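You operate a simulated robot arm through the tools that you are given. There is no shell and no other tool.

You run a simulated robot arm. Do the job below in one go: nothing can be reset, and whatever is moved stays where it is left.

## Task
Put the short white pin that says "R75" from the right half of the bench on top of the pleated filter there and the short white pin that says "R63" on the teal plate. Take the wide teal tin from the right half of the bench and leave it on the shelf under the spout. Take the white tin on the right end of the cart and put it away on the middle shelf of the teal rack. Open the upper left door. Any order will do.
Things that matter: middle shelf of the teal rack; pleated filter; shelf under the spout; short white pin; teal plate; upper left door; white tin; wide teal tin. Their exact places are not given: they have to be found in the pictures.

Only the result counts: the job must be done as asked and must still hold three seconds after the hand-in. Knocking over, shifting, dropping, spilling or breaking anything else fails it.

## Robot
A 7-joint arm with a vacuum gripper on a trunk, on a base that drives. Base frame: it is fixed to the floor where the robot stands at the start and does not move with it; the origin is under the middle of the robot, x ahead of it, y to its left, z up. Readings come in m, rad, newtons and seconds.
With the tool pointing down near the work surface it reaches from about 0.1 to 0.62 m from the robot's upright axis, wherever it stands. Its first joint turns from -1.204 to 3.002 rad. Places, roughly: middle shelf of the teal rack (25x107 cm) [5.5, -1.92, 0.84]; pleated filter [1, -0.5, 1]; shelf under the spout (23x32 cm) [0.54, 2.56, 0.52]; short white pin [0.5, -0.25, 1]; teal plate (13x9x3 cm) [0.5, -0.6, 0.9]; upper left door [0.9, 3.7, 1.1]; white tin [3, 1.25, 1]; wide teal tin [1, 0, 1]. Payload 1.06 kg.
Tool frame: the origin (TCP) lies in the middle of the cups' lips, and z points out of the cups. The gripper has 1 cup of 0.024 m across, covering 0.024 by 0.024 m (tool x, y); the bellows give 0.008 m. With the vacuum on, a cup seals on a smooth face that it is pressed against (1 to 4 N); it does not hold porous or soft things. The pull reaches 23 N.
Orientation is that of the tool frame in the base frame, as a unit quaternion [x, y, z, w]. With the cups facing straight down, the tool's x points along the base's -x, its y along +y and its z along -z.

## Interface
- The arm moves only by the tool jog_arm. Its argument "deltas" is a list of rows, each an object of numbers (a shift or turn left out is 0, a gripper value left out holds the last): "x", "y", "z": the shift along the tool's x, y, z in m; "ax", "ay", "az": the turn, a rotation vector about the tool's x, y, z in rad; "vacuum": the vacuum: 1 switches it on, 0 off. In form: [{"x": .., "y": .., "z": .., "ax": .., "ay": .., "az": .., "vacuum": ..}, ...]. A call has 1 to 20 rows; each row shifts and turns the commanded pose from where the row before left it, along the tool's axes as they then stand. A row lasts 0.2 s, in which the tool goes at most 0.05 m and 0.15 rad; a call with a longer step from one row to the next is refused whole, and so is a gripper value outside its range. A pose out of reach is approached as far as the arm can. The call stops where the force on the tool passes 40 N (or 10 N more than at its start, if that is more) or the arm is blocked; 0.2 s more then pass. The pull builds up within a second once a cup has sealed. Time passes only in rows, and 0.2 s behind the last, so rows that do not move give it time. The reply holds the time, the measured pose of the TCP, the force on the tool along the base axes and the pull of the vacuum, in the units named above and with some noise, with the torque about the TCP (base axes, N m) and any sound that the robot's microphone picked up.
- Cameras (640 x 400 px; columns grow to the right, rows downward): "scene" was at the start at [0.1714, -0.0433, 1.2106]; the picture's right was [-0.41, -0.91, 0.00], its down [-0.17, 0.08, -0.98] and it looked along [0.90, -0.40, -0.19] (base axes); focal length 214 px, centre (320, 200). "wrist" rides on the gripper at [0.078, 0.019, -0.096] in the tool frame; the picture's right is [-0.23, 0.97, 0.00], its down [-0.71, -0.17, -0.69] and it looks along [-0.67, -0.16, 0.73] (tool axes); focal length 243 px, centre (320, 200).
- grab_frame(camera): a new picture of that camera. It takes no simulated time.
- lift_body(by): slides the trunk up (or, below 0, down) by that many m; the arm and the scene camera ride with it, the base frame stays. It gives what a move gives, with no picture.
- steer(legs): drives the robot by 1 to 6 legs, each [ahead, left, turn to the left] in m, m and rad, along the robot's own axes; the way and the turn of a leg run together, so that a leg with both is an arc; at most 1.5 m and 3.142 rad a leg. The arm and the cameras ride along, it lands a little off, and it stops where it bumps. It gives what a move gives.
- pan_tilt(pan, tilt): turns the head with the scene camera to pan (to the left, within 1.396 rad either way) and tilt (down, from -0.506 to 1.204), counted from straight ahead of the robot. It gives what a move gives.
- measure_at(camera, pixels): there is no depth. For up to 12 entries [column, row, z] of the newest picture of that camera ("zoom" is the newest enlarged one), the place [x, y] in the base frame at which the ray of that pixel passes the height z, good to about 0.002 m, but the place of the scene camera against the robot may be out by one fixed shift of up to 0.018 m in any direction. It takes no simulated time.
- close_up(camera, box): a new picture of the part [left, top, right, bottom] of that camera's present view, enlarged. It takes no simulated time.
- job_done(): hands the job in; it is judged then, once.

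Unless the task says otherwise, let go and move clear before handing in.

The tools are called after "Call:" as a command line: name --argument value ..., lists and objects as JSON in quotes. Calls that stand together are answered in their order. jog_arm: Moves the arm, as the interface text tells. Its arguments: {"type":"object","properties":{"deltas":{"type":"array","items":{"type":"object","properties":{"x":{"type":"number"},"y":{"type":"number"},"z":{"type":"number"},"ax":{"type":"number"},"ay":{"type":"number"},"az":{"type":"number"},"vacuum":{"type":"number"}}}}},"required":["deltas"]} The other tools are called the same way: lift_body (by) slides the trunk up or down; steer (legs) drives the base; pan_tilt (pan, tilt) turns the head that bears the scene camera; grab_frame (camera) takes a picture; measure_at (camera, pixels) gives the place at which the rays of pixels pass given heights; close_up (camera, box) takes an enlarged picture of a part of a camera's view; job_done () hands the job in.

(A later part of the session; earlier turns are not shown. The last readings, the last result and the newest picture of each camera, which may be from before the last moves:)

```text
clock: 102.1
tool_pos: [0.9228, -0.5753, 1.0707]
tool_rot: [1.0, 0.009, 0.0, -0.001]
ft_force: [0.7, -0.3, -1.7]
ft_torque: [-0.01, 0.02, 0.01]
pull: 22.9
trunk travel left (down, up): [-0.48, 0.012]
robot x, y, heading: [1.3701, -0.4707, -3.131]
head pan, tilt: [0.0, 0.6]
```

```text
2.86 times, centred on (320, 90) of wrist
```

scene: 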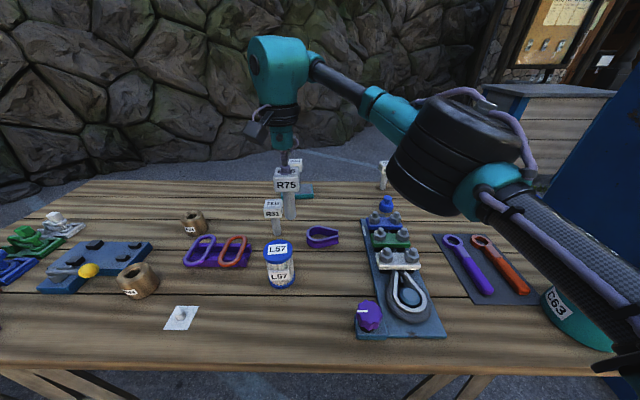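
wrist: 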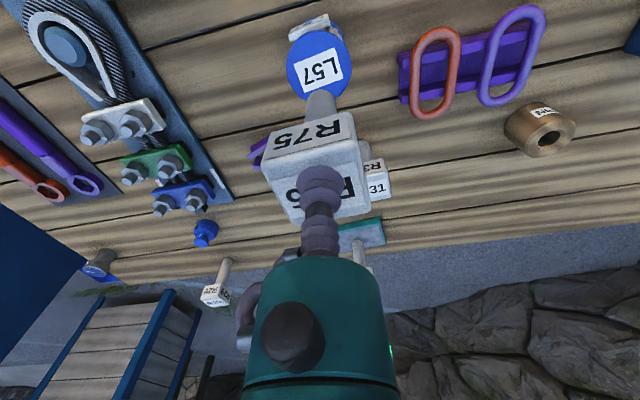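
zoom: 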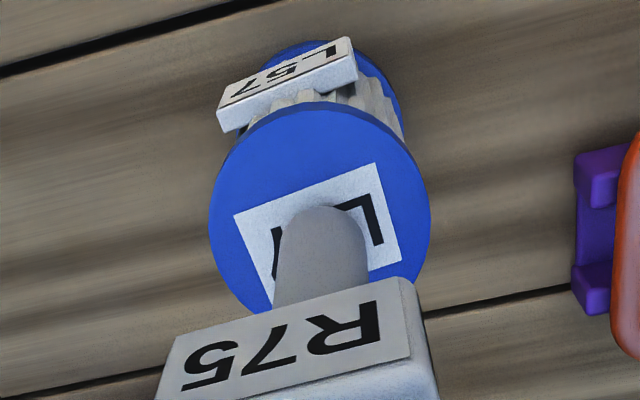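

Now well centred and touching (force −1.7 N). I press 1.5 mm more and let go.

Call:
jog_arm --deltas '[{"z": 0.0015}, {"vacuum": 0}, {}, {}, {}, {}]'

Call:
jog_arm --deltas '[{"z": -0.003}, {"z": -0.005}, {"z": -0.02}, {"z": -0.04}, {"z": -0.04}, {}]'

Call:
grab_frame --camera "scene"

Call:
close_up --camera "scene" --box '[220, 160, 380, 300]'

```text
clock: 103.5
tool_pos: [0.9238, -0.5751, 1.069]
tool_rot: [1.0, 0.008, 0.0, -0.002]
ft_force: [-0.2, -0.5, 5.6]
ft_torque: [0.01, -0.01, 0.0]
pull: 0.0
trunk travel left (down, up): [-0.48, 0.012]
robot x, y, heading: [1.371, -0.4722, -3.132]
head pan, tilt: [0.0, 0.6]
```

```text
clock: 104.9
tool_pos: [0.9233, -0.5776, 1.1752]
tool_rot: [1.0, 0.008, 0.001, 0.0]
ft_force: [0.5, 1.1, 0.5]
ft_torque: [0.0, 0.0, 0.03]
pull: 0.1
trunk travel left (down, up): [-0.48, 0.012]
robot x, y, heading: [1.3743, -0.4731, -3.128]
head pan, tilt: [0.0, 0.6]
```

```text
taken
```

scene: 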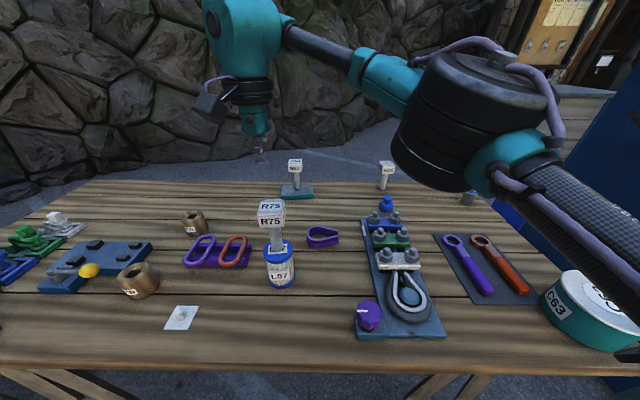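

```text
2.86 times, centred on (300, 230) of scene
```

zoom: 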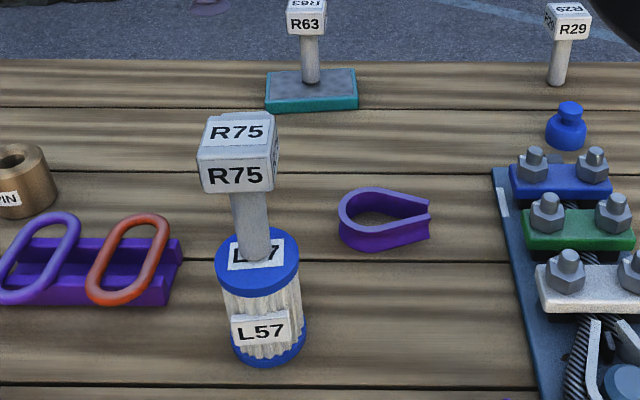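

R75 stands on L57. Now I back off 0.15 m and drive right along the bench towards tin C63.

Call:
steer --legs '[[-0.15, 0.0, 0.0], [0.0, -0.45, 0.0]]'

Call:
grab_frame --camera "scene"

Call:
grab_frame --camera "wrist"

```text
clock: 110.3
tool_pos: [1.071, -0.1174, 1.1747]
tool_rot: [1.0, 0.006, 0.0, -0.001]
ft_force: [0.5, 1.0, 0.0]
ft_torque: [0.01, -0.03, 0.01]
pull: 0.1
trunk travel left (down, up): [-0.48, 0.012]
robot x, y, heading: [1.5146, -0.0173, -3.134]
head pan, tilt: [0.0, 0.6]
```

```text
taken
```

scene: 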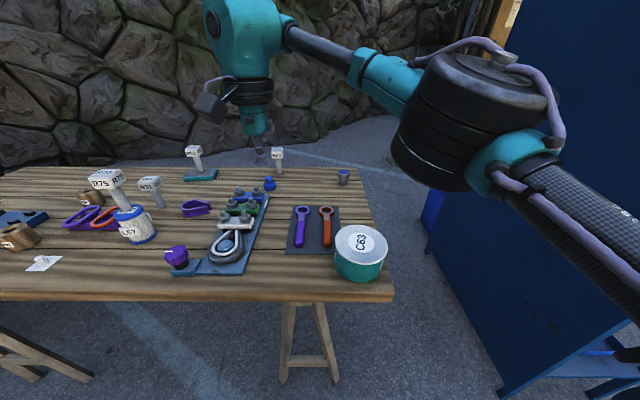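

```text
taken
```

wrist: 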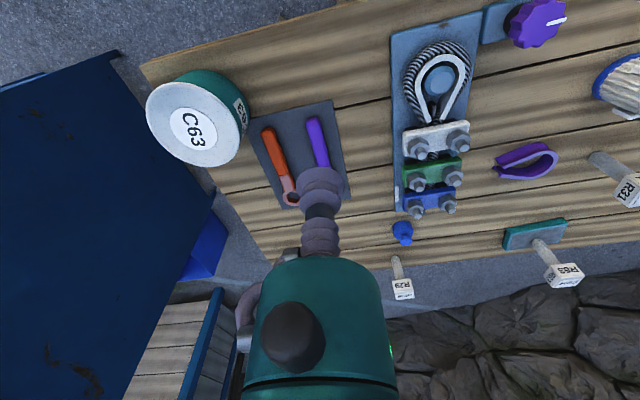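

C63's white lid is at wrist (194,123) and scene (361,243). Measuring its centre at several heights.

Call:
measure_at --camera "wrist" --pixels '[[195, 123, 0.92], [195, 123, 0.94], [195, 123, 0.96]]'

Call:
measure_at --camera "scene" --pixels '[[361, 243, 0.92], [361, 243, 0.94], [361, 243, 0.96], [361, 284, 0.85]]'

Call:
close_up --camera "scene" --box '[310, 200, 410, 300]'

```text
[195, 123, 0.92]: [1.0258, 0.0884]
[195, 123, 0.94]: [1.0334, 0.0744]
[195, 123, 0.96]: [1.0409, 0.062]
```

```text
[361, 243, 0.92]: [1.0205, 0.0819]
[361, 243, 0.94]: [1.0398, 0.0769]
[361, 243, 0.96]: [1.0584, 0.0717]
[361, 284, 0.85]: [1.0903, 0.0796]
```

```text
4.00 times, centred on (360, 250) of scene
```

zoom: 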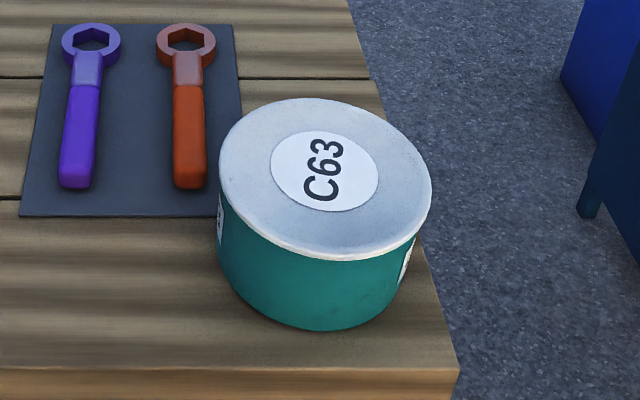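

The tin is about 12 cm wide, centred near (1.033, 0.077). I bring the tool close behind it to refine.

Call:
jog_arm --deltas '[{"y": -0.048, "x": 0.004}, {"y": -0.048, "x": 0.004}, {"y": -0.048, "x": 0.004}, {"y": -0.048, "x": 0.004}, {"z": 0.04}, {"z": 0.04}, {}]'

Call:
grab_frame --camera "wrist"

Call:
grab_frame --camera "scene"

```text
clock: 112.0
tool_pos: [1.0848, 0.0725, 1.0968]
tool_rot: [1.0, 0.005, 0.0, -0.001]
ft_force: [0.2, -0.4, 0.4]
ft_torque: [0.02, -0.01, 0.0]
pull: 0.1
trunk travel left (down, up): [-0.48, 0.012]
robot x, y, heading: [1.5161, -0.0157, -3.139]
head pan, tilt: [0.0, 0.6]
```

```text
taken
```

wrist: 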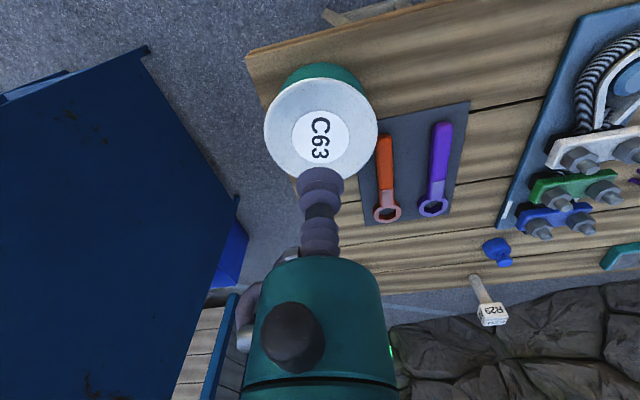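

```text
taken
```

scene: 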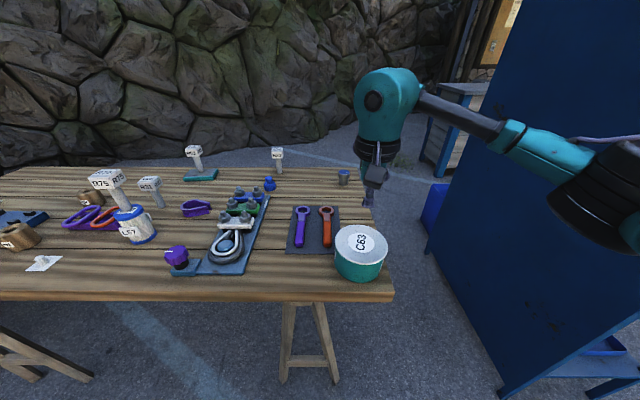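

Call:
measure_at --camera "wrist" --pixels '[[320, 136, 0.92], [320, 136, 0.94], [320, 136, 0.96], [264, 130, 0.94], [377, 126, 0.94]]'

```text
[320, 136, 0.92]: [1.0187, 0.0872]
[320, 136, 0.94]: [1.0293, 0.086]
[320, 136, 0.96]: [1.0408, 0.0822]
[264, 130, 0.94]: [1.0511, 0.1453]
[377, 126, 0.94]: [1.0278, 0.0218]
```

Centre ≈ (1.028, 0.083). I move over it and lower to 0.975, then look from both cameras.

Call:
jog_arm --deltas '[{"x": -0.028, "y": -0.005}, {"x": -0.028, "y": -0.006}, {"z": 0.04}, {"z": 0.04}, {"z": 0.04}, {}]'

Call:
grab_frame --camera "wrist"

Call:
close_up --camera "scene" --box '[310, 180, 430, 300]'

```text
clock: 113.3
tool_pos: [1.0277, 0.0851, 0.9751]
tool_rot: [1.0, 0.006, 0.0, -0.001]
ft_force: [-0.2, -0.4, 0.2]
ft_torque: [0.0, 0.02, 0.01]
pull: 0.0
trunk travel left (down, up): [-0.48, 0.012]
robot x, y, heading: [1.5187, -0.0156, -3.142]
head pan, tilt: [0.0, 0.6]
```

```text
taken
```

wrist: 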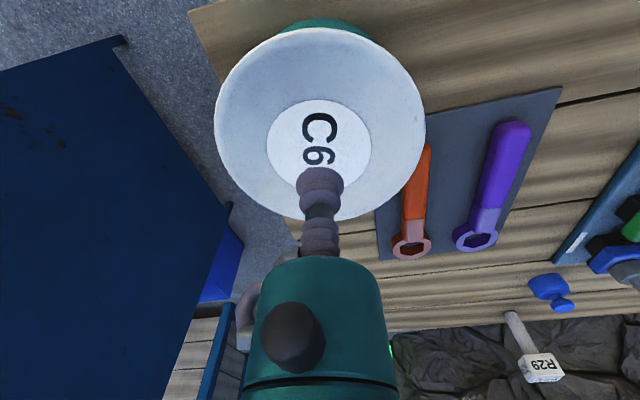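

```text
3.33 times, centred on (370, 240) of scene
```

zoom: 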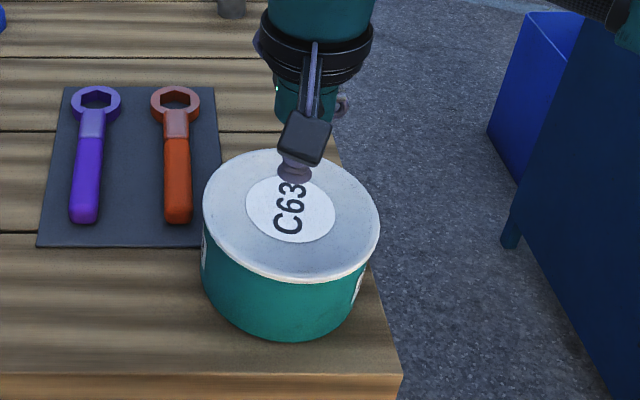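

I lower 15 mm more and look again to judge the gap and centring.

Call:
jog_arm --deltas '[{"z": 0.008, "vacuum": 1}, {"z": 0.007}, {}]'

Call:
close_up --camera "wrist" --box '[200, 40, 440, 240]'

Call:
close_up --camera "scene" --box '[310, 180, 430, 300]'

```text
clock: 114.2
tool_pos: [1.0292, 0.0863, 0.9598]
tool_rot: [1.0, 0.005, 0.001, 0.0]
ft_force: [0.4, -0.8, 1.0]
ft_torque: [-0.01, 0.03, 0.0]
pull: 0.0
trunk travel left (down, up): [-0.48, 0.012]
robot x, y, heading: [1.5126, -0.0162, -3.137]
head pan, tilt: [0.0, 0.6]
```

```text
2.00 times, centred on (320, 140) of wrist
```

zoom: 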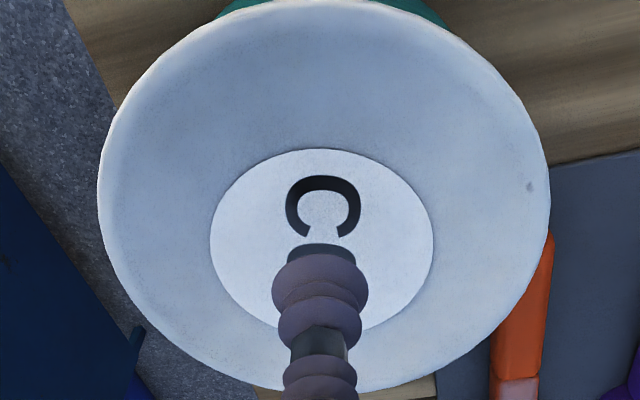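

```text
3.33 times, centred on (370, 240) of scene
```

zoom: 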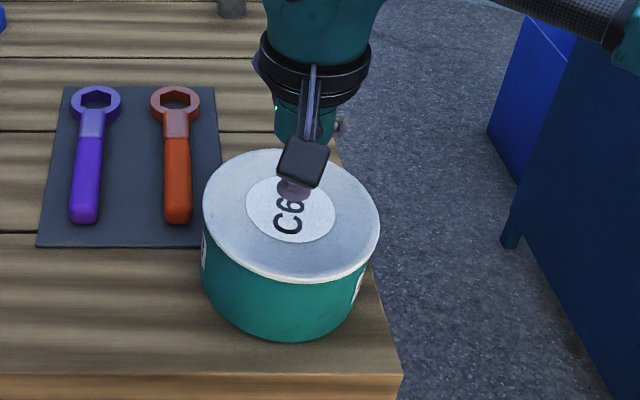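

Close now, with the cup's shadow right at its lip; nearly centred. I descend in small steps.

Call:
jog_arm --deltas '[{"z": 0.003}, {"z": 0.002}, {}]'

Call:
jog_arm --deltas '[{"z": 0.002}, {}]'

Call:
jog_arm --deltas '[{"z": 0.002}, {}]'

```text
clock: 115.0
tool_pos: [1.0294, 0.0856, 0.9543]
tool_rot: [1.0, 0.005, 0.001, -0.001]
ft_force: [0.4, 0.7, -0.7]
ft_torque: [0.02, 0.01, 0.01]
pull: 0.1
trunk travel left (down, up): [-0.48, 0.012]
robot x, y, heading: [1.5174, -0.0119, -3.137]
head pan, tilt: [0.0, 0.6]
```

```text
clock: 115.5
tool_pos: [1.0292, 0.0838, 0.9542]
tool_rot: [1.0, 0.006, 0.0, -0.001]
ft_force: [-0.1, 0.5, -0.2]
ft_torque: [0.01, -0.03, 0.0]
pull: 0.0
trunk travel left (down, up): [-0.48, 0.012]
robot x, y, heading: [1.5161, -0.0175, -3.138]
head pan, tilt: [0.0, 0.6]
```

```text
clock: 116.2
tool_pos: [1.03, 0.0846, 0.9521]
tool_rot: [1.0, 0.004, 0.0, -0.001]
ft_force: [-0.4, -0.1, 0.1]
ft_torque: [0.01, -0.03, 0.0]
pull: 0.1
trunk travel left (down, up): [-0.48, 0.012]
robot x, y, heading: [1.5146, -0.0154, -3.138]
head pan, tilt: [0.0, 0.6]
```

Call:
jog_arm --deltas '[{"z": 0.002}, {}]'

Call:
jog_arm --deltas '[{"z": 0.002}, {}]'

Call:
jog_arm --deltas '[{"z": 0.002}, {}]'

```text
clock: 116.8
tool_pos: [1.028, 0.085, 0.9498]
tool_rot: [1.0, 0.006, -0.001, -0.001]
ft_force: [0.1, 0.3, 0.4]
ft_torque: [0.01, 0.01, 0.03]
pull: 0.1
trunk travel left (down, up): [-0.48, 0.012]
robot x, y, heading: [1.5186, -0.0151, -3.137]
head pan, tilt: [0.0, 0.6]
```

```text
clock: 117.3
tool_pos: [1.0278, 0.0856, 0.9467]
tool_rot: [1.0, 0.005, 0.0, -0.001]
ft_force: [-0.1, -0.6, 0.6]
ft_torque: [-0.04, 0.0, -0.02]
pull: 0.0
trunk travel left (down, up): [-0.48, 0.012]
robot x, y, heading: [1.5191, -0.0169, -3.139]
head pan, tilt: [0.0, 0.6]
```

```text
clock: 118.0
tool_pos: [1.0288, 0.0848, 0.9447]
tool_rot: [1.0, 0.006, 0.0, 0.0]
ft_force: [-0.5, 0.6, -0.1]
ft_torque: [0.02, 0.0, -0.02]
pull: 0.1
trunk travel left (down, up): [-0.48, 0.012]
robot x, y, heading: [1.516, -0.0133, -3.135]
head pan, tilt: [0.0, 0.6]
```

Call:
jog_arm --deltas '[{"z": 0.002}, {}]'

Call:
jog_arm --deltas '[{"z": 0.002}, {}]'

Call:
jog_arm --deltas '[{"z": 0.002}, {}]'

Call:
close_up --camera "wrist" --box '[200, 40, 440, 240]'

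```text
clock: 118.5
tool_pos: [1.0282, 0.0858, 0.9431]
tool_rot: [1.0, 0.006, -0.001, -0.001]
ft_force: [-1.1, -0.3, -0.7]
ft_torque: [0.0, 0.0, 0.01]
pull: 0.0
trunk travel left (down, up): [-0.48, 0.012]
robot x, y, heading: [1.5185, -0.0168, -3.136]
head pan, tilt: [0.0, 0.6]
```

```text
clock: 119.2
tool_pos: [1.0283, 0.0836, 0.94]
tool_rot: [1.0, 0.005, 0.0, 0.0]
ft_force: [0.0, 0.3, 0.1]
ft_torque: [-0.01, -0.03, -0.02]
pull: 0.0
trunk travel left (down, up): [-0.48, 0.012]
robot x, y, heading: [1.5151, -0.0183, -3.136]
head pan, tilt: [0.0, 0.6]
```

```text
clock: 119.8
tool_pos: [1.0278, 0.0849, 0.9381]
tool_rot: [1.0, 0.005, 0.0, -0.001]
ft_force: [0.0, 0.1, 0.2]
ft_torque: [0.03, 0.0, -0.02]
pull: 0.1
trunk travel left (down, up): [-0.48, 0.012]
robot x, y, heading: [1.5146, -0.0125, -3.134]
head pan, tilt: [0.0, 0.6]
```

```text
2.00 times, centred on (320, 140) of wrist
```

zoom: 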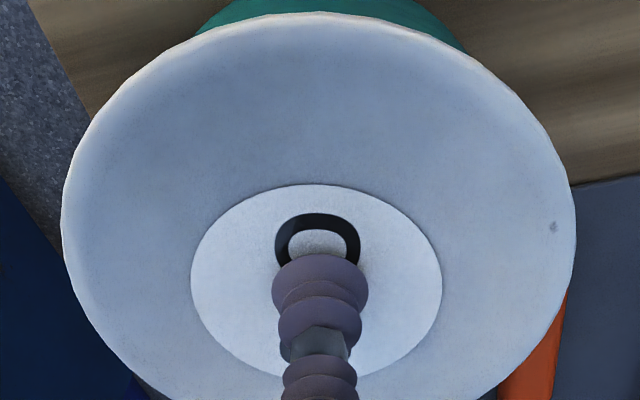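

Call:
jog_arm --deltas '[{"z": 0.002}, {}]'

Call:
jog_arm --deltas '[{"z": 0.002}, {}]'

Call:
jog_arm --deltas '[{"z": 0.002}, {}]'

```text
clock: 120.3
tool_pos: [1.027, 0.0849, 0.9368]
tool_rot: [1.0, 0.006, 0.0, -0.001]
ft_force: [0.4, -0.3, 0.7]
ft_torque: [-0.01, 0.02, 0.0]
pull: 22.5
trunk travel left (down, up): [-0.48, 0.012]
robot x, y, heading: [1.517, -0.014, -3.135]
head pan, tilt: [0.0, 0.6]
heard: snap
```

```text
clock: 121.0
tool_pos: [1.0287, 0.084, 0.9347]
tool_rot: [1.0, 0.005, 0.0, -0.001]
ft_force: [-1.0, -1.0, 2.2]
ft_torque: [-0.16, 0.16, -0.03]
pull: 22.7
trunk travel left (down, up): [-0.48, 0.012]
robot x, y, heading: [1.5167, -0.0177, -3.134]
head pan, tilt: [0.0, 0.6]
```

```text
clock: 121.5
tool_pos: [1.0288, 0.084, 0.9341]
tool_rot: [1.0, 0.005, -0.002, 0.0]
ft_force: [-0.9, 0.7, 9.2]
ft_torque: [-0.13, 0.11, -0.01]
pull: 22.7
trunk travel left (down, up): [-0.48, 0.012]
robot x, y, heading: [1.5134, -0.0147, -3.137]
head pan, tilt: [0.0, 0.6]
```

Sealed (22.7 N) and a "snap" was heard, so I look closely at the lid before lifting gently.

Call:
close_up --camera "scene" --box '[310, 180, 430, 300]'

Call:
jog_arm --deltas '[{"z": -0.004}, {}]'

Call:
close_up --camera "scene" --box '[310, 180, 430, 300]'

```text
3.33 times, centred on (370, 240) of scene
```

zoom: 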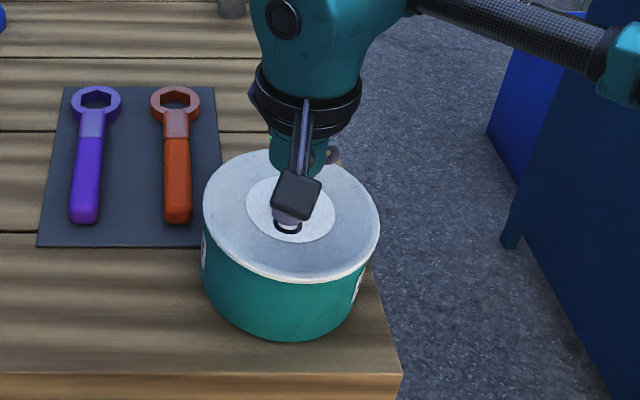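

```text
clock: 122.2
tool_pos: [1.0286, 0.0861, 0.936]
tool_rot: [1.0, 0.005, 0.001, -0.001]
ft_force: [-0.1, 0.7, 0.0]
ft_torque: [0.0, 0.0, 0.0]
pull: 22.8
trunk travel left (down, up): [-0.48, 0.012]
robot x, y, heading: [1.5136, -0.0138, -3.134]
head pan, tilt: [0.0, 0.6]
```

```text
3.33 times, centred on (370, 240) of scene
```

zoom: 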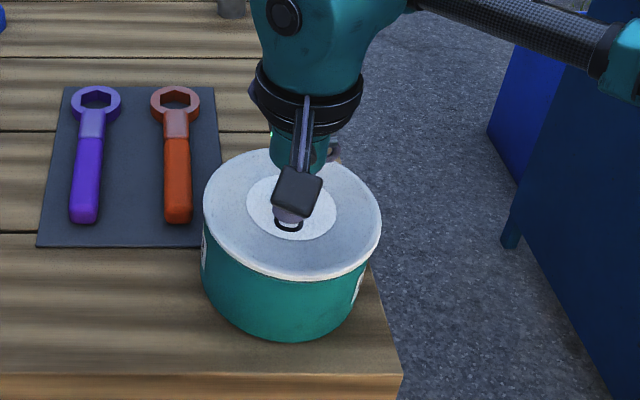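

Call:
jog_arm --deltas '[{"z": -0.003}, {}]'

Call:
close_up --camera "scene" --box '[330, 200, 400, 290]'

```text
clock: 122.8
tool_pos: [1.0286, 0.085, 0.9405]
tool_rot: [1.0, 0.006, 0.001, -0.001]
ft_force: [0.0, -0.5, -0.8]
ft_torque: [0.0, -0.02, 0.02]
pull: 23.0
trunk travel left (down, up): [-0.48, 0.012]
robot x, y, heading: [1.5201, -0.0108, -3.134]
head pan, tilt: [0.0, 0.6]
```

```text
4.44 times, centred on (365, 245) of scene
```

zoom: 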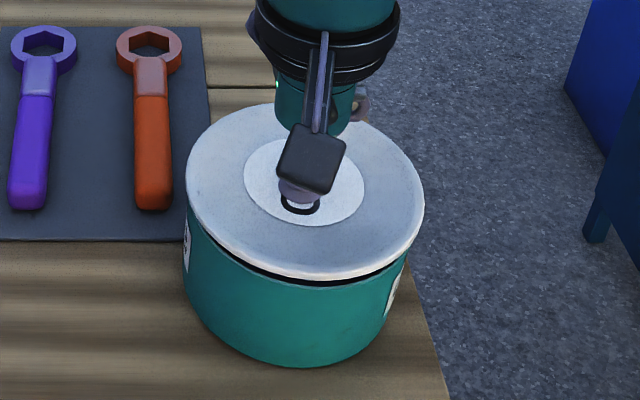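

Only the lid is coming up (dark gap under it): the snap was the lid popping off. I set it straight back down and press to see if it snaps on again.

Call:
jog_arm --deltas '[{"z": 0.004}, {"z": 0.003}, {"z": 0.002}, {}]'

Call:
jog_arm --deltas '[{"z": 0.002}, {}]'

Call:
close_up --camera "scene" --box '[330, 200, 400, 290]'

```text
clock: 123.8
tool_pos: [1.0285, 0.0836, 0.9331]
tool_rot: [1.0, 0.005, -0.001, 0.0]
ft_force: [1.0, 1.2, 16.6]
ft_torque: [-0.13, 0.14, -0.05]
pull: 23.3
trunk travel left (down, up): [-0.48, 0.012]
robot x, y, heading: [1.5191, -0.0143, -3.14]
head pan, tilt: [0.0, 0.6]
heard: snap
```

```text
clock: 124.3
tool_pos: [1.0286, 0.0842, 0.9298]
tool_rot: [1.0, 0.005, -0.001, -0.001]
ft_force: [-2.1, -1.9, 18.4]
ft_torque: [-0.09, 0.11, -0.04]
pull: 23.3
trunk travel left (down, up): [-0.48, 0.012]
robot x, y, heading: [1.5121, -0.0153, -3.132]
head pan, tilt: [0.0, 0.6]
```

```text
4.44 times, centred on (365, 245) of scene
```

zoom: 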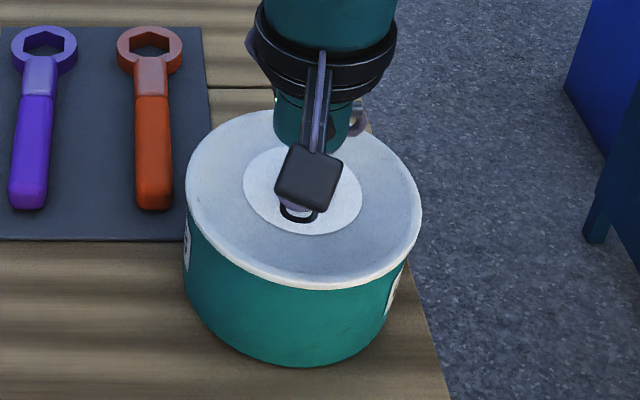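

It snapped back on at about 17 N. Now I raise in tiny steps and watch whether the whole tin comes.

Call:
jog_arm --deltas '[{"z": -0.002}, {"z": -0.001}, {"z": -0.001}, {}]'

Call:
jog_arm --deltas '[{"z": -0.001}, {"z": -0.001}, {}]'

Call:
jog_arm --deltas '[{"z": -0.001}, {"z": -0.001}, {}]'

Call:
close_up --camera "scene" --box '[330, 200, 400, 290]'

```text
clock: 125.3
tool_pos: [1.0292, 0.0854, 0.931]
tool_rot: [1.0, 0.006, 0.002, -0.002]
ft_force: [-0.2, 0.6, -7.3]
ft_torque: [0.0, -0.02, -0.04]
pull: 22.9
trunk travel left (down, up): [-0.48, 0.012]
robot x, y, heading: [1.5202, -0.0163, -3.139]
head pan, tilt: [0.0, 0.6]
```

```text
clock: 126.2
tool_pos: [1.0269, 0.0864, 0.9353]
tool_rot: [1.0, 0.005, 0.0, -0.001]
ft_force: [0.2, -0.1, -8.2]
ft_torque: [0.01, -0.04, 0.01]
pull: 23.3
trunk travel left (down, up): [-0.48, 0.012]
robot x, y, heading: [1.5165, -0.015, -3.138]
head pan, tilt: [0.0, 0.6]
```

```text
clock: 127.0
tool_pos: [1.0291, 0.0854, 0.9373]
tool_rot: [1.0, 0.006, 0.001, -0.002]
ft_force: [-0.1, 1.1, -7.5]
ft_torque: [0.02, -0.03, 0.01]
pull: 22.1
trunk travel left (down, up): [-0.48, 0.012]
robot x, y, heading: [1.5167, -0.0155, -3.136]
head pan, tilt: [0.0, 0.6]
```

```text
4.44 times, centred on (365, 245) of scene
```

zoom: 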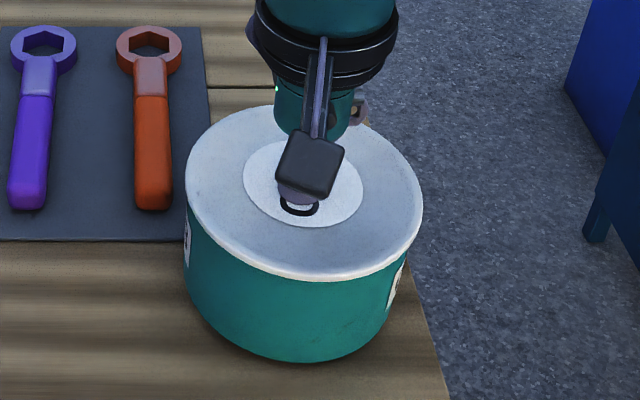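

The force settles at about −7.8 N with the lid tight: the whole tin is hanging. I lift on gently.

Call:
jog_arm --deltas '[{"z": -0.003}, {"z": -0.005}, {"z": -0.008}, {"z": -0.01}, {"z": -0.015}, {"z": -0.02}, {"z": -0.02}, {"z": -0.02}, {"z": -0.015}, {"z": -0.01}, {"z": -0.005}, {}]'

Call:
grab_frame --camera "scene"

Call:
grab_frame --camera "wrist"

```text
clock: 129.6
tool_pos: [1.0282, 0.0859, 1.0678]
tool_rot: [1.0, 0.005, 0.001, 0.0]
ft_force: [-0.5, 0.3, -6.9]
ft_torque: [-0.01, -0.02, 0.01]
pull: 22.5
trunk travel left (down, up): [-0.48, 0.012]
robot x, y, heading: [1.5171, -0.0142, -3.132]
head pan, tilt: [0.0, 0.6]
```

```text
taken
```

scene: 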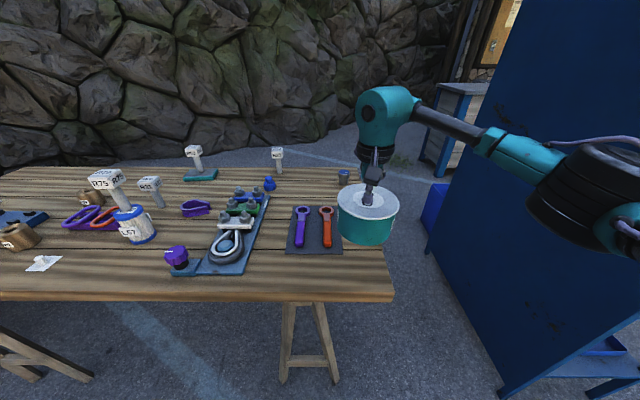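

```text
taken
```

wrist: 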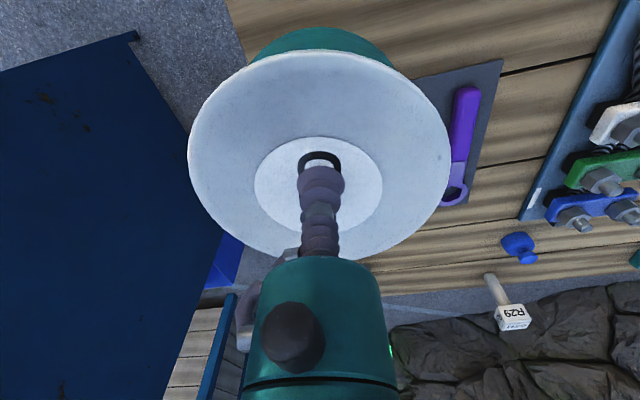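

The tin hangs well. I look to the robot's right (+y side) to see the dispenser and the way there.

Call:
steer --legs '[[-0.25, 0.0, 0.0]]'

Call:
pan_tilt --pan -1.39 --tilt 0.3

Call:
grab_frame --camera "scene"

Call:
pan_tilt --pan -0.9 --tilt 0.3

Call:
grab_frame --camera "scene"

```text
clock: 131.4
tool_pos: [1.2823, 0.0894, 1.0676]
tool_rot: [1.0, 0.002, -0.001, -0.001]
ft_force: [0.8, 0.3, -7.2]
ft_torque: [-0.01, -0.04, -0.02]
pull: 22.5
trunk travel left (down, up): [-0.48, 0.012]
robot x, y, heading: [1.7698, -0.0146, 3.14]
head pan, tilt: [0.0, 0.6]
```

```text
clock: 132.9
tool_pos: [1.2827, 0.0896, 1.0683]
tool_rot: [1.0, 0.002, 0.001, -0.001]
ft_force: [-0.1, 0.7, -6.8]
ft_torque: [-0.03, -0.03, 0.01]
pull: 23.0
trunk travel left (down, up): [-0.48, 0.012]
robot x, y, heading: [1.7641, -0.0146, 3.141]
head pan, tilt: [-1.389, 0.3]
```

```text
taken
```

scene: 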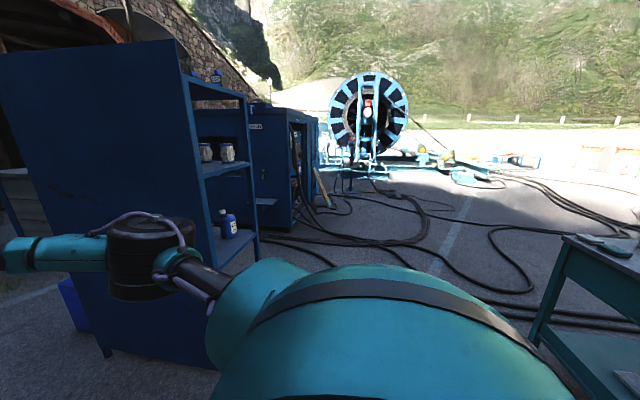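

```text
clock: 133.8
tool_pos: [1.282, 0.0892, 1.066]
tool_rot: [1.0, 0.002, 0.001, 0.0]
ft_force: [-0.3, -0.4, -7.8]
ft_torque: [0.01, -0.05, -0.01]
pull: 22.2
trunk travel left (down, up): [-0.48, 0.012]
robot x, y, heading: [1.766, -0.0161, 3.142]
head pan, tilt: [-0.901, 0.3]
```

```text
taken
```

scene: 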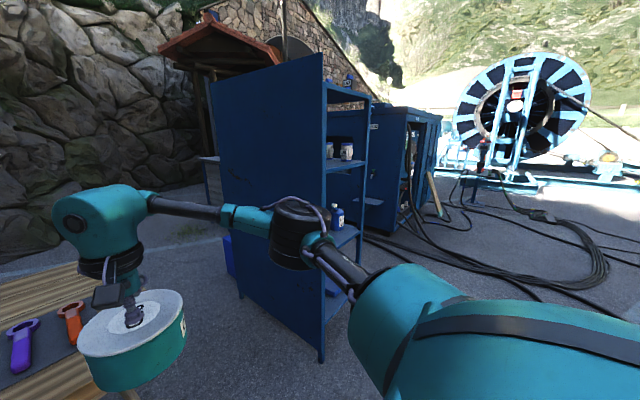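

Call:
close_up --camera "scene" --box '[320, 80, 480, 260]'

Call:
close_up --camera "scene" --box '[200, 60, 440, 240]'

Call:
measure_at --camera "scene" --pixels '[[321, 360, 0.0], [363, 293, 0.0], [370, 235, 0.0], [432, 205, 0.0], [590, 275, 0.0], [370, 240, 0.0]]'

```text
2.22 times, centred on (400, 170) of scene
```

zoom: 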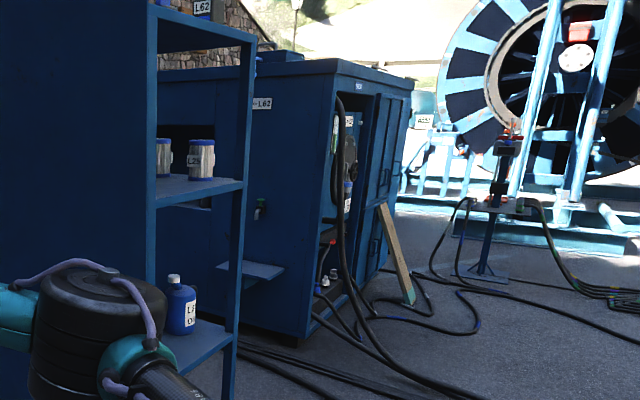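

```text
2.22 times, centred on (320, 150) of scene
```

zoom: 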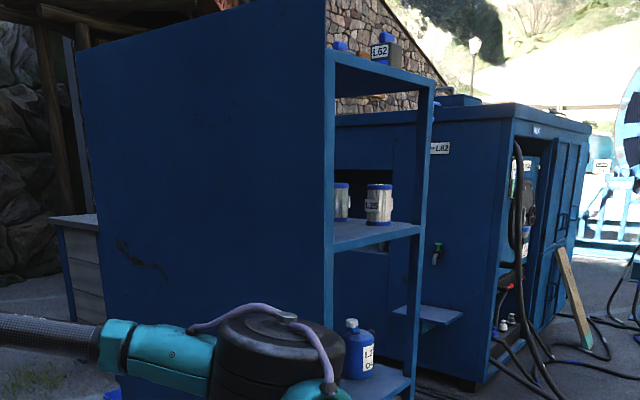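

```text
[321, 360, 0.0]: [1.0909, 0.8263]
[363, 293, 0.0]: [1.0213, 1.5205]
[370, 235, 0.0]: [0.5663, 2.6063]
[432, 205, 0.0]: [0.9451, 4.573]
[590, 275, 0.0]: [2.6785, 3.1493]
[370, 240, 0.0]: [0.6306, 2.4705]
```

The container behind the shelf unit has a green spout on its −y face with a small shelf under it, near (0.55, 2.5); doors lie on its +x face. I turn right to face +y and drive up the open lane at x≈1.77.

Call:
steer --legs '[[0.0, 0.0, -1.571], [1.0, 0.0, 0.0]]'

Call:
pan_tilt --pan 0.5 --tilt 0.35

Call:
grab_frame --camera "scene"

Call:
pan_tilt --pan 0.0 --tilt 0.5

Call:
grab_frame --camera "scene"

```text
clock: 142.7
tool_pos: [1.864, 1.4412, 1.0672]
tool_rot: [0.709, -0.706, 0.001, 0.0]
ft_force: [0.9, 0.5, -8.2]
ft_torque: [-0.07, 0.03, -0.02]
pull: 22.9
trunk travel left (down, up): [-0.48, 0.012]
robot x, y, heading: [1.7571, 0.9524, 1.572]
head pan, tilt: [-0.901, 0.3]
```

```text
clock: 144.2
tool_pos: [1.8631, 1.4416, 1.0675]
tool_rot: [0.709, -0.705, 0.002, 0.0]
ft_force: [0.0, 0.0, -6.9]
ft_torque: [-0.06, 0.03, -0.01]
pull: 23.0
trunk travel left (down, up): [-0.48, 0.012]
robot x, y, heading: [1.7619, 0.9523, 1.569]
head pan, tilt: [0.499, 0.351]
```

```text
taken
```

scene: 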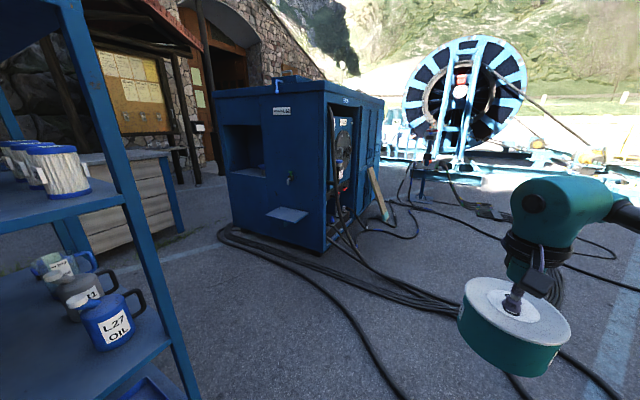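

```text
clock: 145.2
tool_pos: [1.8641, 1.4413, 1.0684]
tool_rot: [0.71, -0.705, 0.001, 0.0]
ft_force: [-0.4, 0.4, -7.0]
ft_torque: [-0.04, -0.02, -0.01]
pull: 22.8
trunk travel left (down, up): [-0.48, 0.012]
robot x, y, heading: [1.7589, 0.9563, 1.573]
head pan, tilt: [0.0, 0.499]
```

```text
taken
```

scene: 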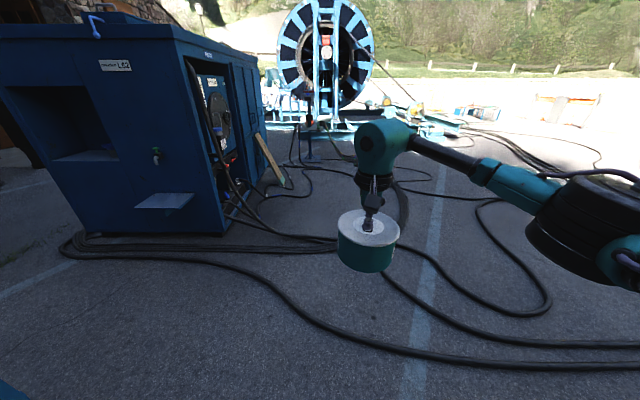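

The shelf under the spout shows at (135–195, 192–210), spout at (157,155). I zoom and measure shelf corners, container corner and the hoses.

Call:
close_up --camera "scene" --box '[80, 60, 320, 260]'

Call:
measure_at --camera "scene" --pixels '[[134, 207, 0.52], [152, 193, 0.52], [195, 193, 0.52], [182, 209, 0.52], [228, 236, 0.0], [80, 232, 0.0], [200, 250, 0.0], [80, 255, 0.0], [290, 290, 0.0], [156, 163, 0.8]]'

```text
2.00 times, centred on (200, 160) of scene
```

zoom: 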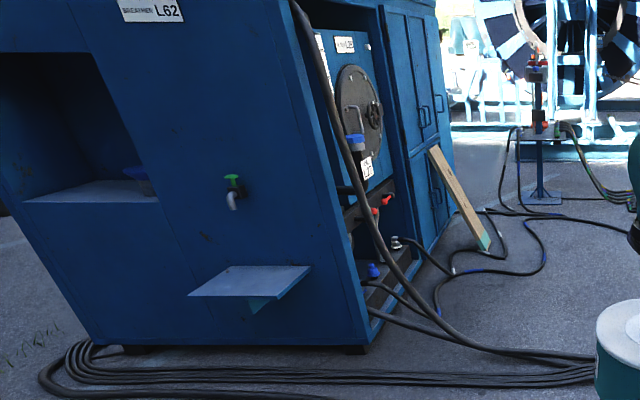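

```text
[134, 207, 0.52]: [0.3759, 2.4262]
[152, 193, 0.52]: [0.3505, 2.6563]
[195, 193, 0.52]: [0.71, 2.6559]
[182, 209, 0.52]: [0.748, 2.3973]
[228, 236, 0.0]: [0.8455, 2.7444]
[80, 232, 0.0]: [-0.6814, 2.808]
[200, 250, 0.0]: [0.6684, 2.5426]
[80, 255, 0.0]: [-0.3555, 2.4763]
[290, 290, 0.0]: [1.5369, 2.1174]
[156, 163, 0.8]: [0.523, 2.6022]
```

Call:
measure_at --camera "scene" --pixels '[[330, 322, 0.0], [400, 348, 0.0], [480, 362, 0.0], [600, 366, 0.0], [250, 278, 0.0], [390, 280, 0.0], [450, 320, 0.0], [550, 300, 0.0]]'

Call:
pan_tilt --pan 0.6 --tilt 1.0

Call:
grab_frame --camera "scene"

```text
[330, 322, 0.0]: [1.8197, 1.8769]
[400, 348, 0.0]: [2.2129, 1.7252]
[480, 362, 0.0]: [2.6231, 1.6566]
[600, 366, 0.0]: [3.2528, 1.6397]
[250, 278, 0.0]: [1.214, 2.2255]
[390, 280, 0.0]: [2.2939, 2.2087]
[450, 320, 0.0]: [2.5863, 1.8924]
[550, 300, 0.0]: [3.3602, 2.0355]
```

```text
clock: 146.2
tool_pos: [1.8641, 1.4401, 1.069]
tool_rot: [0.709, -0.705, 0.001, 0.001]
ft_force: [-0.4, 0.2, -8.0]
ft_torque: [-0.04, 0.03, 0.06]
pull: 23.0
trunk travel left (down, up): [-0.48, 0.012]
robot x, y, heading: [1.764, 0.9544, 1.57]
head pan, tilt: [0.6, 1.0]
```

```text
taken
```

scene: 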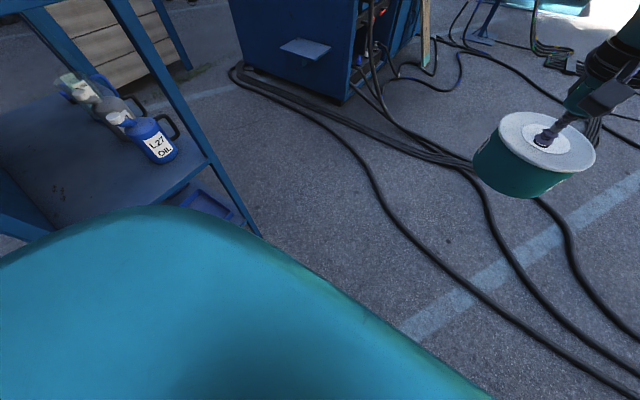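

The outer hose runs from (1.8,1.88) to (1.2,2.2), so I keep south of it: forward 0.92 with left 0.3, then strafe left towards the shelf.

Call:
steer --legs '[[0.92, 0.3, 0.0], [0.03, 0.5, 0.0]]'

Call:
pan_tilt --pan 0.4 --tilt 0.8

Call:
grab_frame --camera "scene"

Call:
pan_tilt --pan 1.39 --tilt 0.8

Call:
grab_frame --camera "scene"

```text
clock: 155.6
tool_pos: [1.0575, 2.3766, 1.0679]
tool_rot: [0.718, -0.696, 0.001, -0.001]
ft_force: [-0.5, 0.5, -7.6]
ft_torque: [-0.03, 0.01, 0.01]
pull: 22.9
trunk travel left (down, up): [-0.48, 0.012]
robot x, y, heading: [0.9663, 1.8853, 1.594]
head pan, tilt: [0.6, 1.0]
```

```text
clock: 156.4
tool_pos: [1.0575, 2.3763, 1.0674]
tool_rot: [0.718, -0.696, 0.002, 0.0]
ft_force: [-0.4, 0.4, -6.6]
ft_torque: [-0.02, -0.02, 0.04]
pull: 22.7
trunk travel left (down, up): [-0.48, 0.012]
robot x, y, heading: [0.9631, 1.8854, 1.594]
head pan, tilt: [0.4, 0.799]
```

```text
taken
```

scene: 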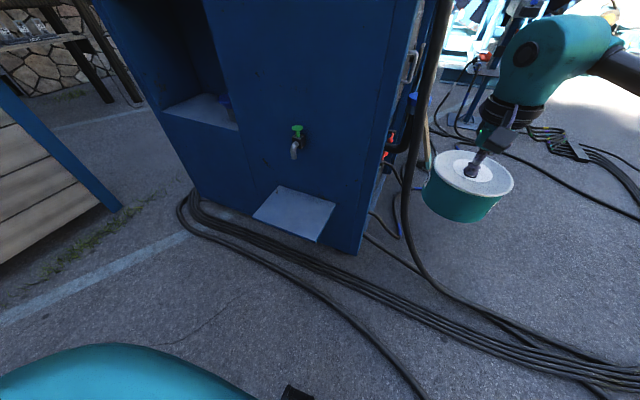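

```text
clock: 157.6
tool_pos: [1.0571, 2.3753, 1.0678]
tool_rot: [0.718, -0.696, 0.002, -0.001]
ft_force: [-0.3, 0.2, -7.3]
ft_torque: [-0.05, 0.02, 0.01]
pull: 23.0
trunk travel left (down, up): [-0.48, 0.012]
robot x, y, heading: [0.9689, 1.8859, 1.594]
head pan, tilt: [1.389, 0.799]
```

```text
taken
```

scene: 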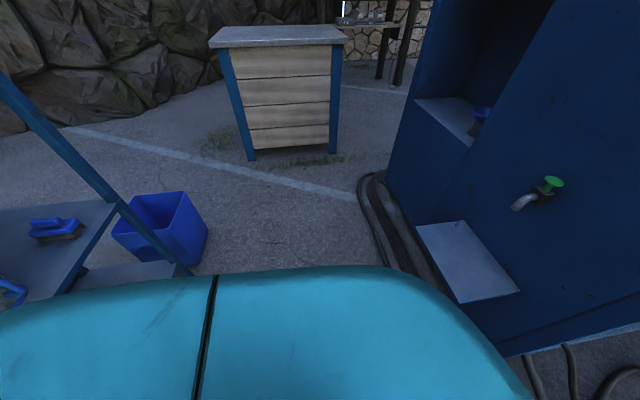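

No obstacles; shelf ahead-left. I straighten, strafe left 0.4 m and go ahead 0.13 m.

Call:
steer --legs '[[0.0, 0.0, -0.023], [0.13, 0.4, 0.0]]'

Call:
pan_tilt --pan 0.0 --tilt 0.7

Call:
grab_frame --camera "scene"

Call:
grab_frame --camera "wrist"

```text
clock: 162.0
tool_pos: [0.6649, 2.5009, 1.0675]
tool_rot: [0.713, -0.701, 0.0, -0.001]
ft_force: [-1.0, -0.8, -7.2]
ft_torque: [-0.05, 0.01, 0.03]
pull: 23.3
trunk travel left (down, up): [-0.48, 0.012]
robot x, y, heading: [0.5663, 2.0168, 1.587]
head pan, tilt: [1.389, 0.799]
```

```text
clock: 163.5
tool_pos: [0.6662, 2.5007, 1.0674]
tool_rot: [0.713, -0.701, 0.001, 0.0]
ft_force: [0.2, -0.3, -6.7]
ft_torque: [-0.03, 0.03, -0.01]
pull: 22.9
trunk travel left (down, up): [-0.48, 0.012]
robot x, y, heading: [0.5672, 2.0116, 1.582]
head pan, tilt: [0.0, 0.7]
```

```text
taken
```

scene: 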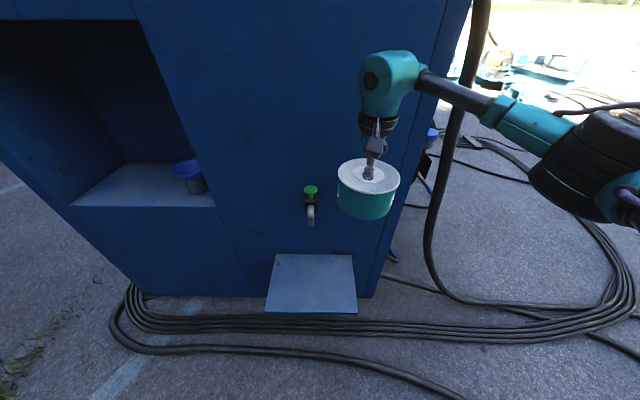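

```text
taken
```

wrist: 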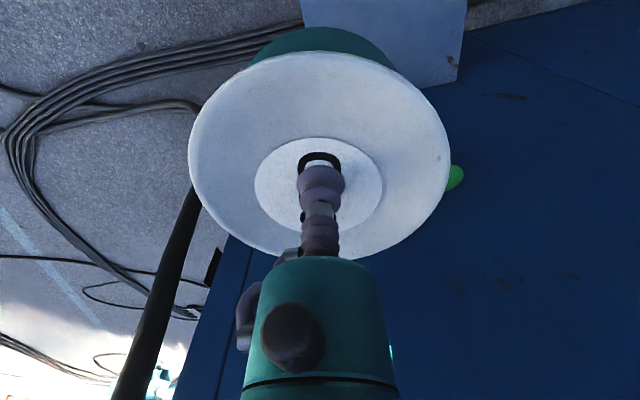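

Measuring the shelf corners (277,254), (351,255), (357,312), (265,311) and the spout at (311,200).

Call:
measure_at --camera "scene" --pixels '[[277, 254, 0.52], [351, 255, 0.52], [357, 312, 0.52], [265, 311, 0.52], [311, 222, 0.7], [311, 222, 0.75], [311, 188, 0.8], [311, 188, 0.85]]'

Call:
close_up --camera "scene" --box '[240, 150, 400, 330]'

```text
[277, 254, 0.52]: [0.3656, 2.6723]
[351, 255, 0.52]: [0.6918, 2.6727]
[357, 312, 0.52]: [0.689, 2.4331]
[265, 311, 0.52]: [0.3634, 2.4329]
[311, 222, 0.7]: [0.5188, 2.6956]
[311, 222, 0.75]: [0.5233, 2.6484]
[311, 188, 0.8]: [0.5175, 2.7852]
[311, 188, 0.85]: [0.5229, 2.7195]
```

```text
2.22 times, centred on (320, 240) of scene
```

zoom: 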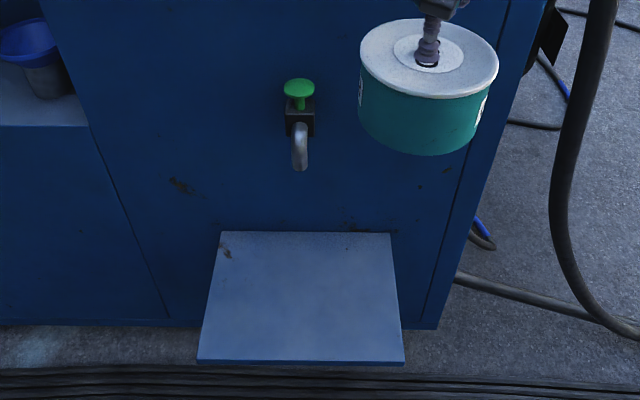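

The shelf spans about x 0.37–0.70, y 2.44–2.675, spout at x≈0.52. I'll put the tin at about (0.60, 2.535), clear of the spout: first shift over, then lower the trunk.

Call:
jog_arm --deltas '[{"x": -0.005, "y": 0.01}, {"x": -0.01, "y": 0.02}, {"x": -0.01, "y": 0.02}, {"x": -0.006, "y": 0.014}, {}]'

Call:
lift_body --by -0.33

Call:
grab_frame --camera "scene"

Call:
grab_frame --camera "wrist"

```text
clock: 164.7
tool_pos: [0.6029, 2.5316, 1.0662]
tool_rot: [0.713, -0.701, 0.002, 0.001]
ft_force: [-0.1, 0.2, -7.1]
ft_torque: [-0.04, 0.0, -0.02]
pull: 22.7
trunk travel left (down, up): [-0.48, 0.012]
robot x, y, heading: [0.5669, 2.013, 1.584]
head pan, tilt: [0.0, 0.7]
```

```text
clock: 168.0
tool_pos: [0.6009, 2.5301, 0.7374]
tool_rot: [0.714, -0.701, 0.001, 0.0]
ft_force: [-0.1, -1.2, -6.9]
ft_torque: [-0.04, 0.0, -0.02]
pull: 22.6
trunk travel left (down, up): [-0.15, 0.342]
robot x, y, heading: [0.5653, 2.0134, 1.582]
head pan, tilt: [0.0, 0.7]
```

```text
taken
```

scene: 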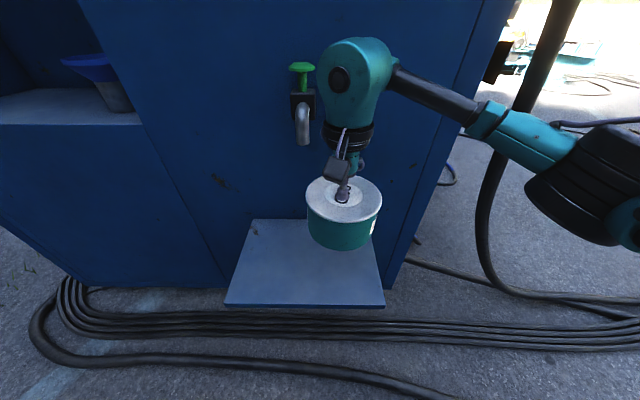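

```text
taken
```

wrist: 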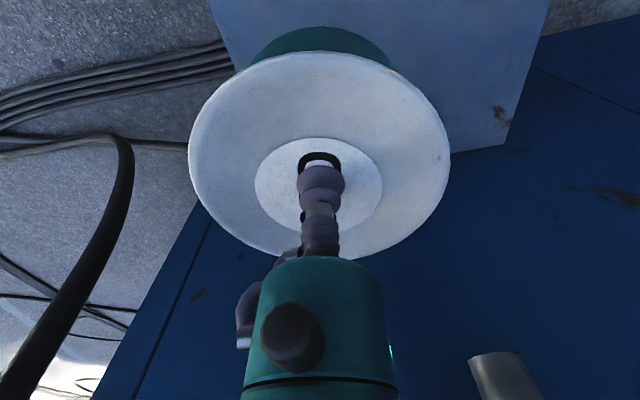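

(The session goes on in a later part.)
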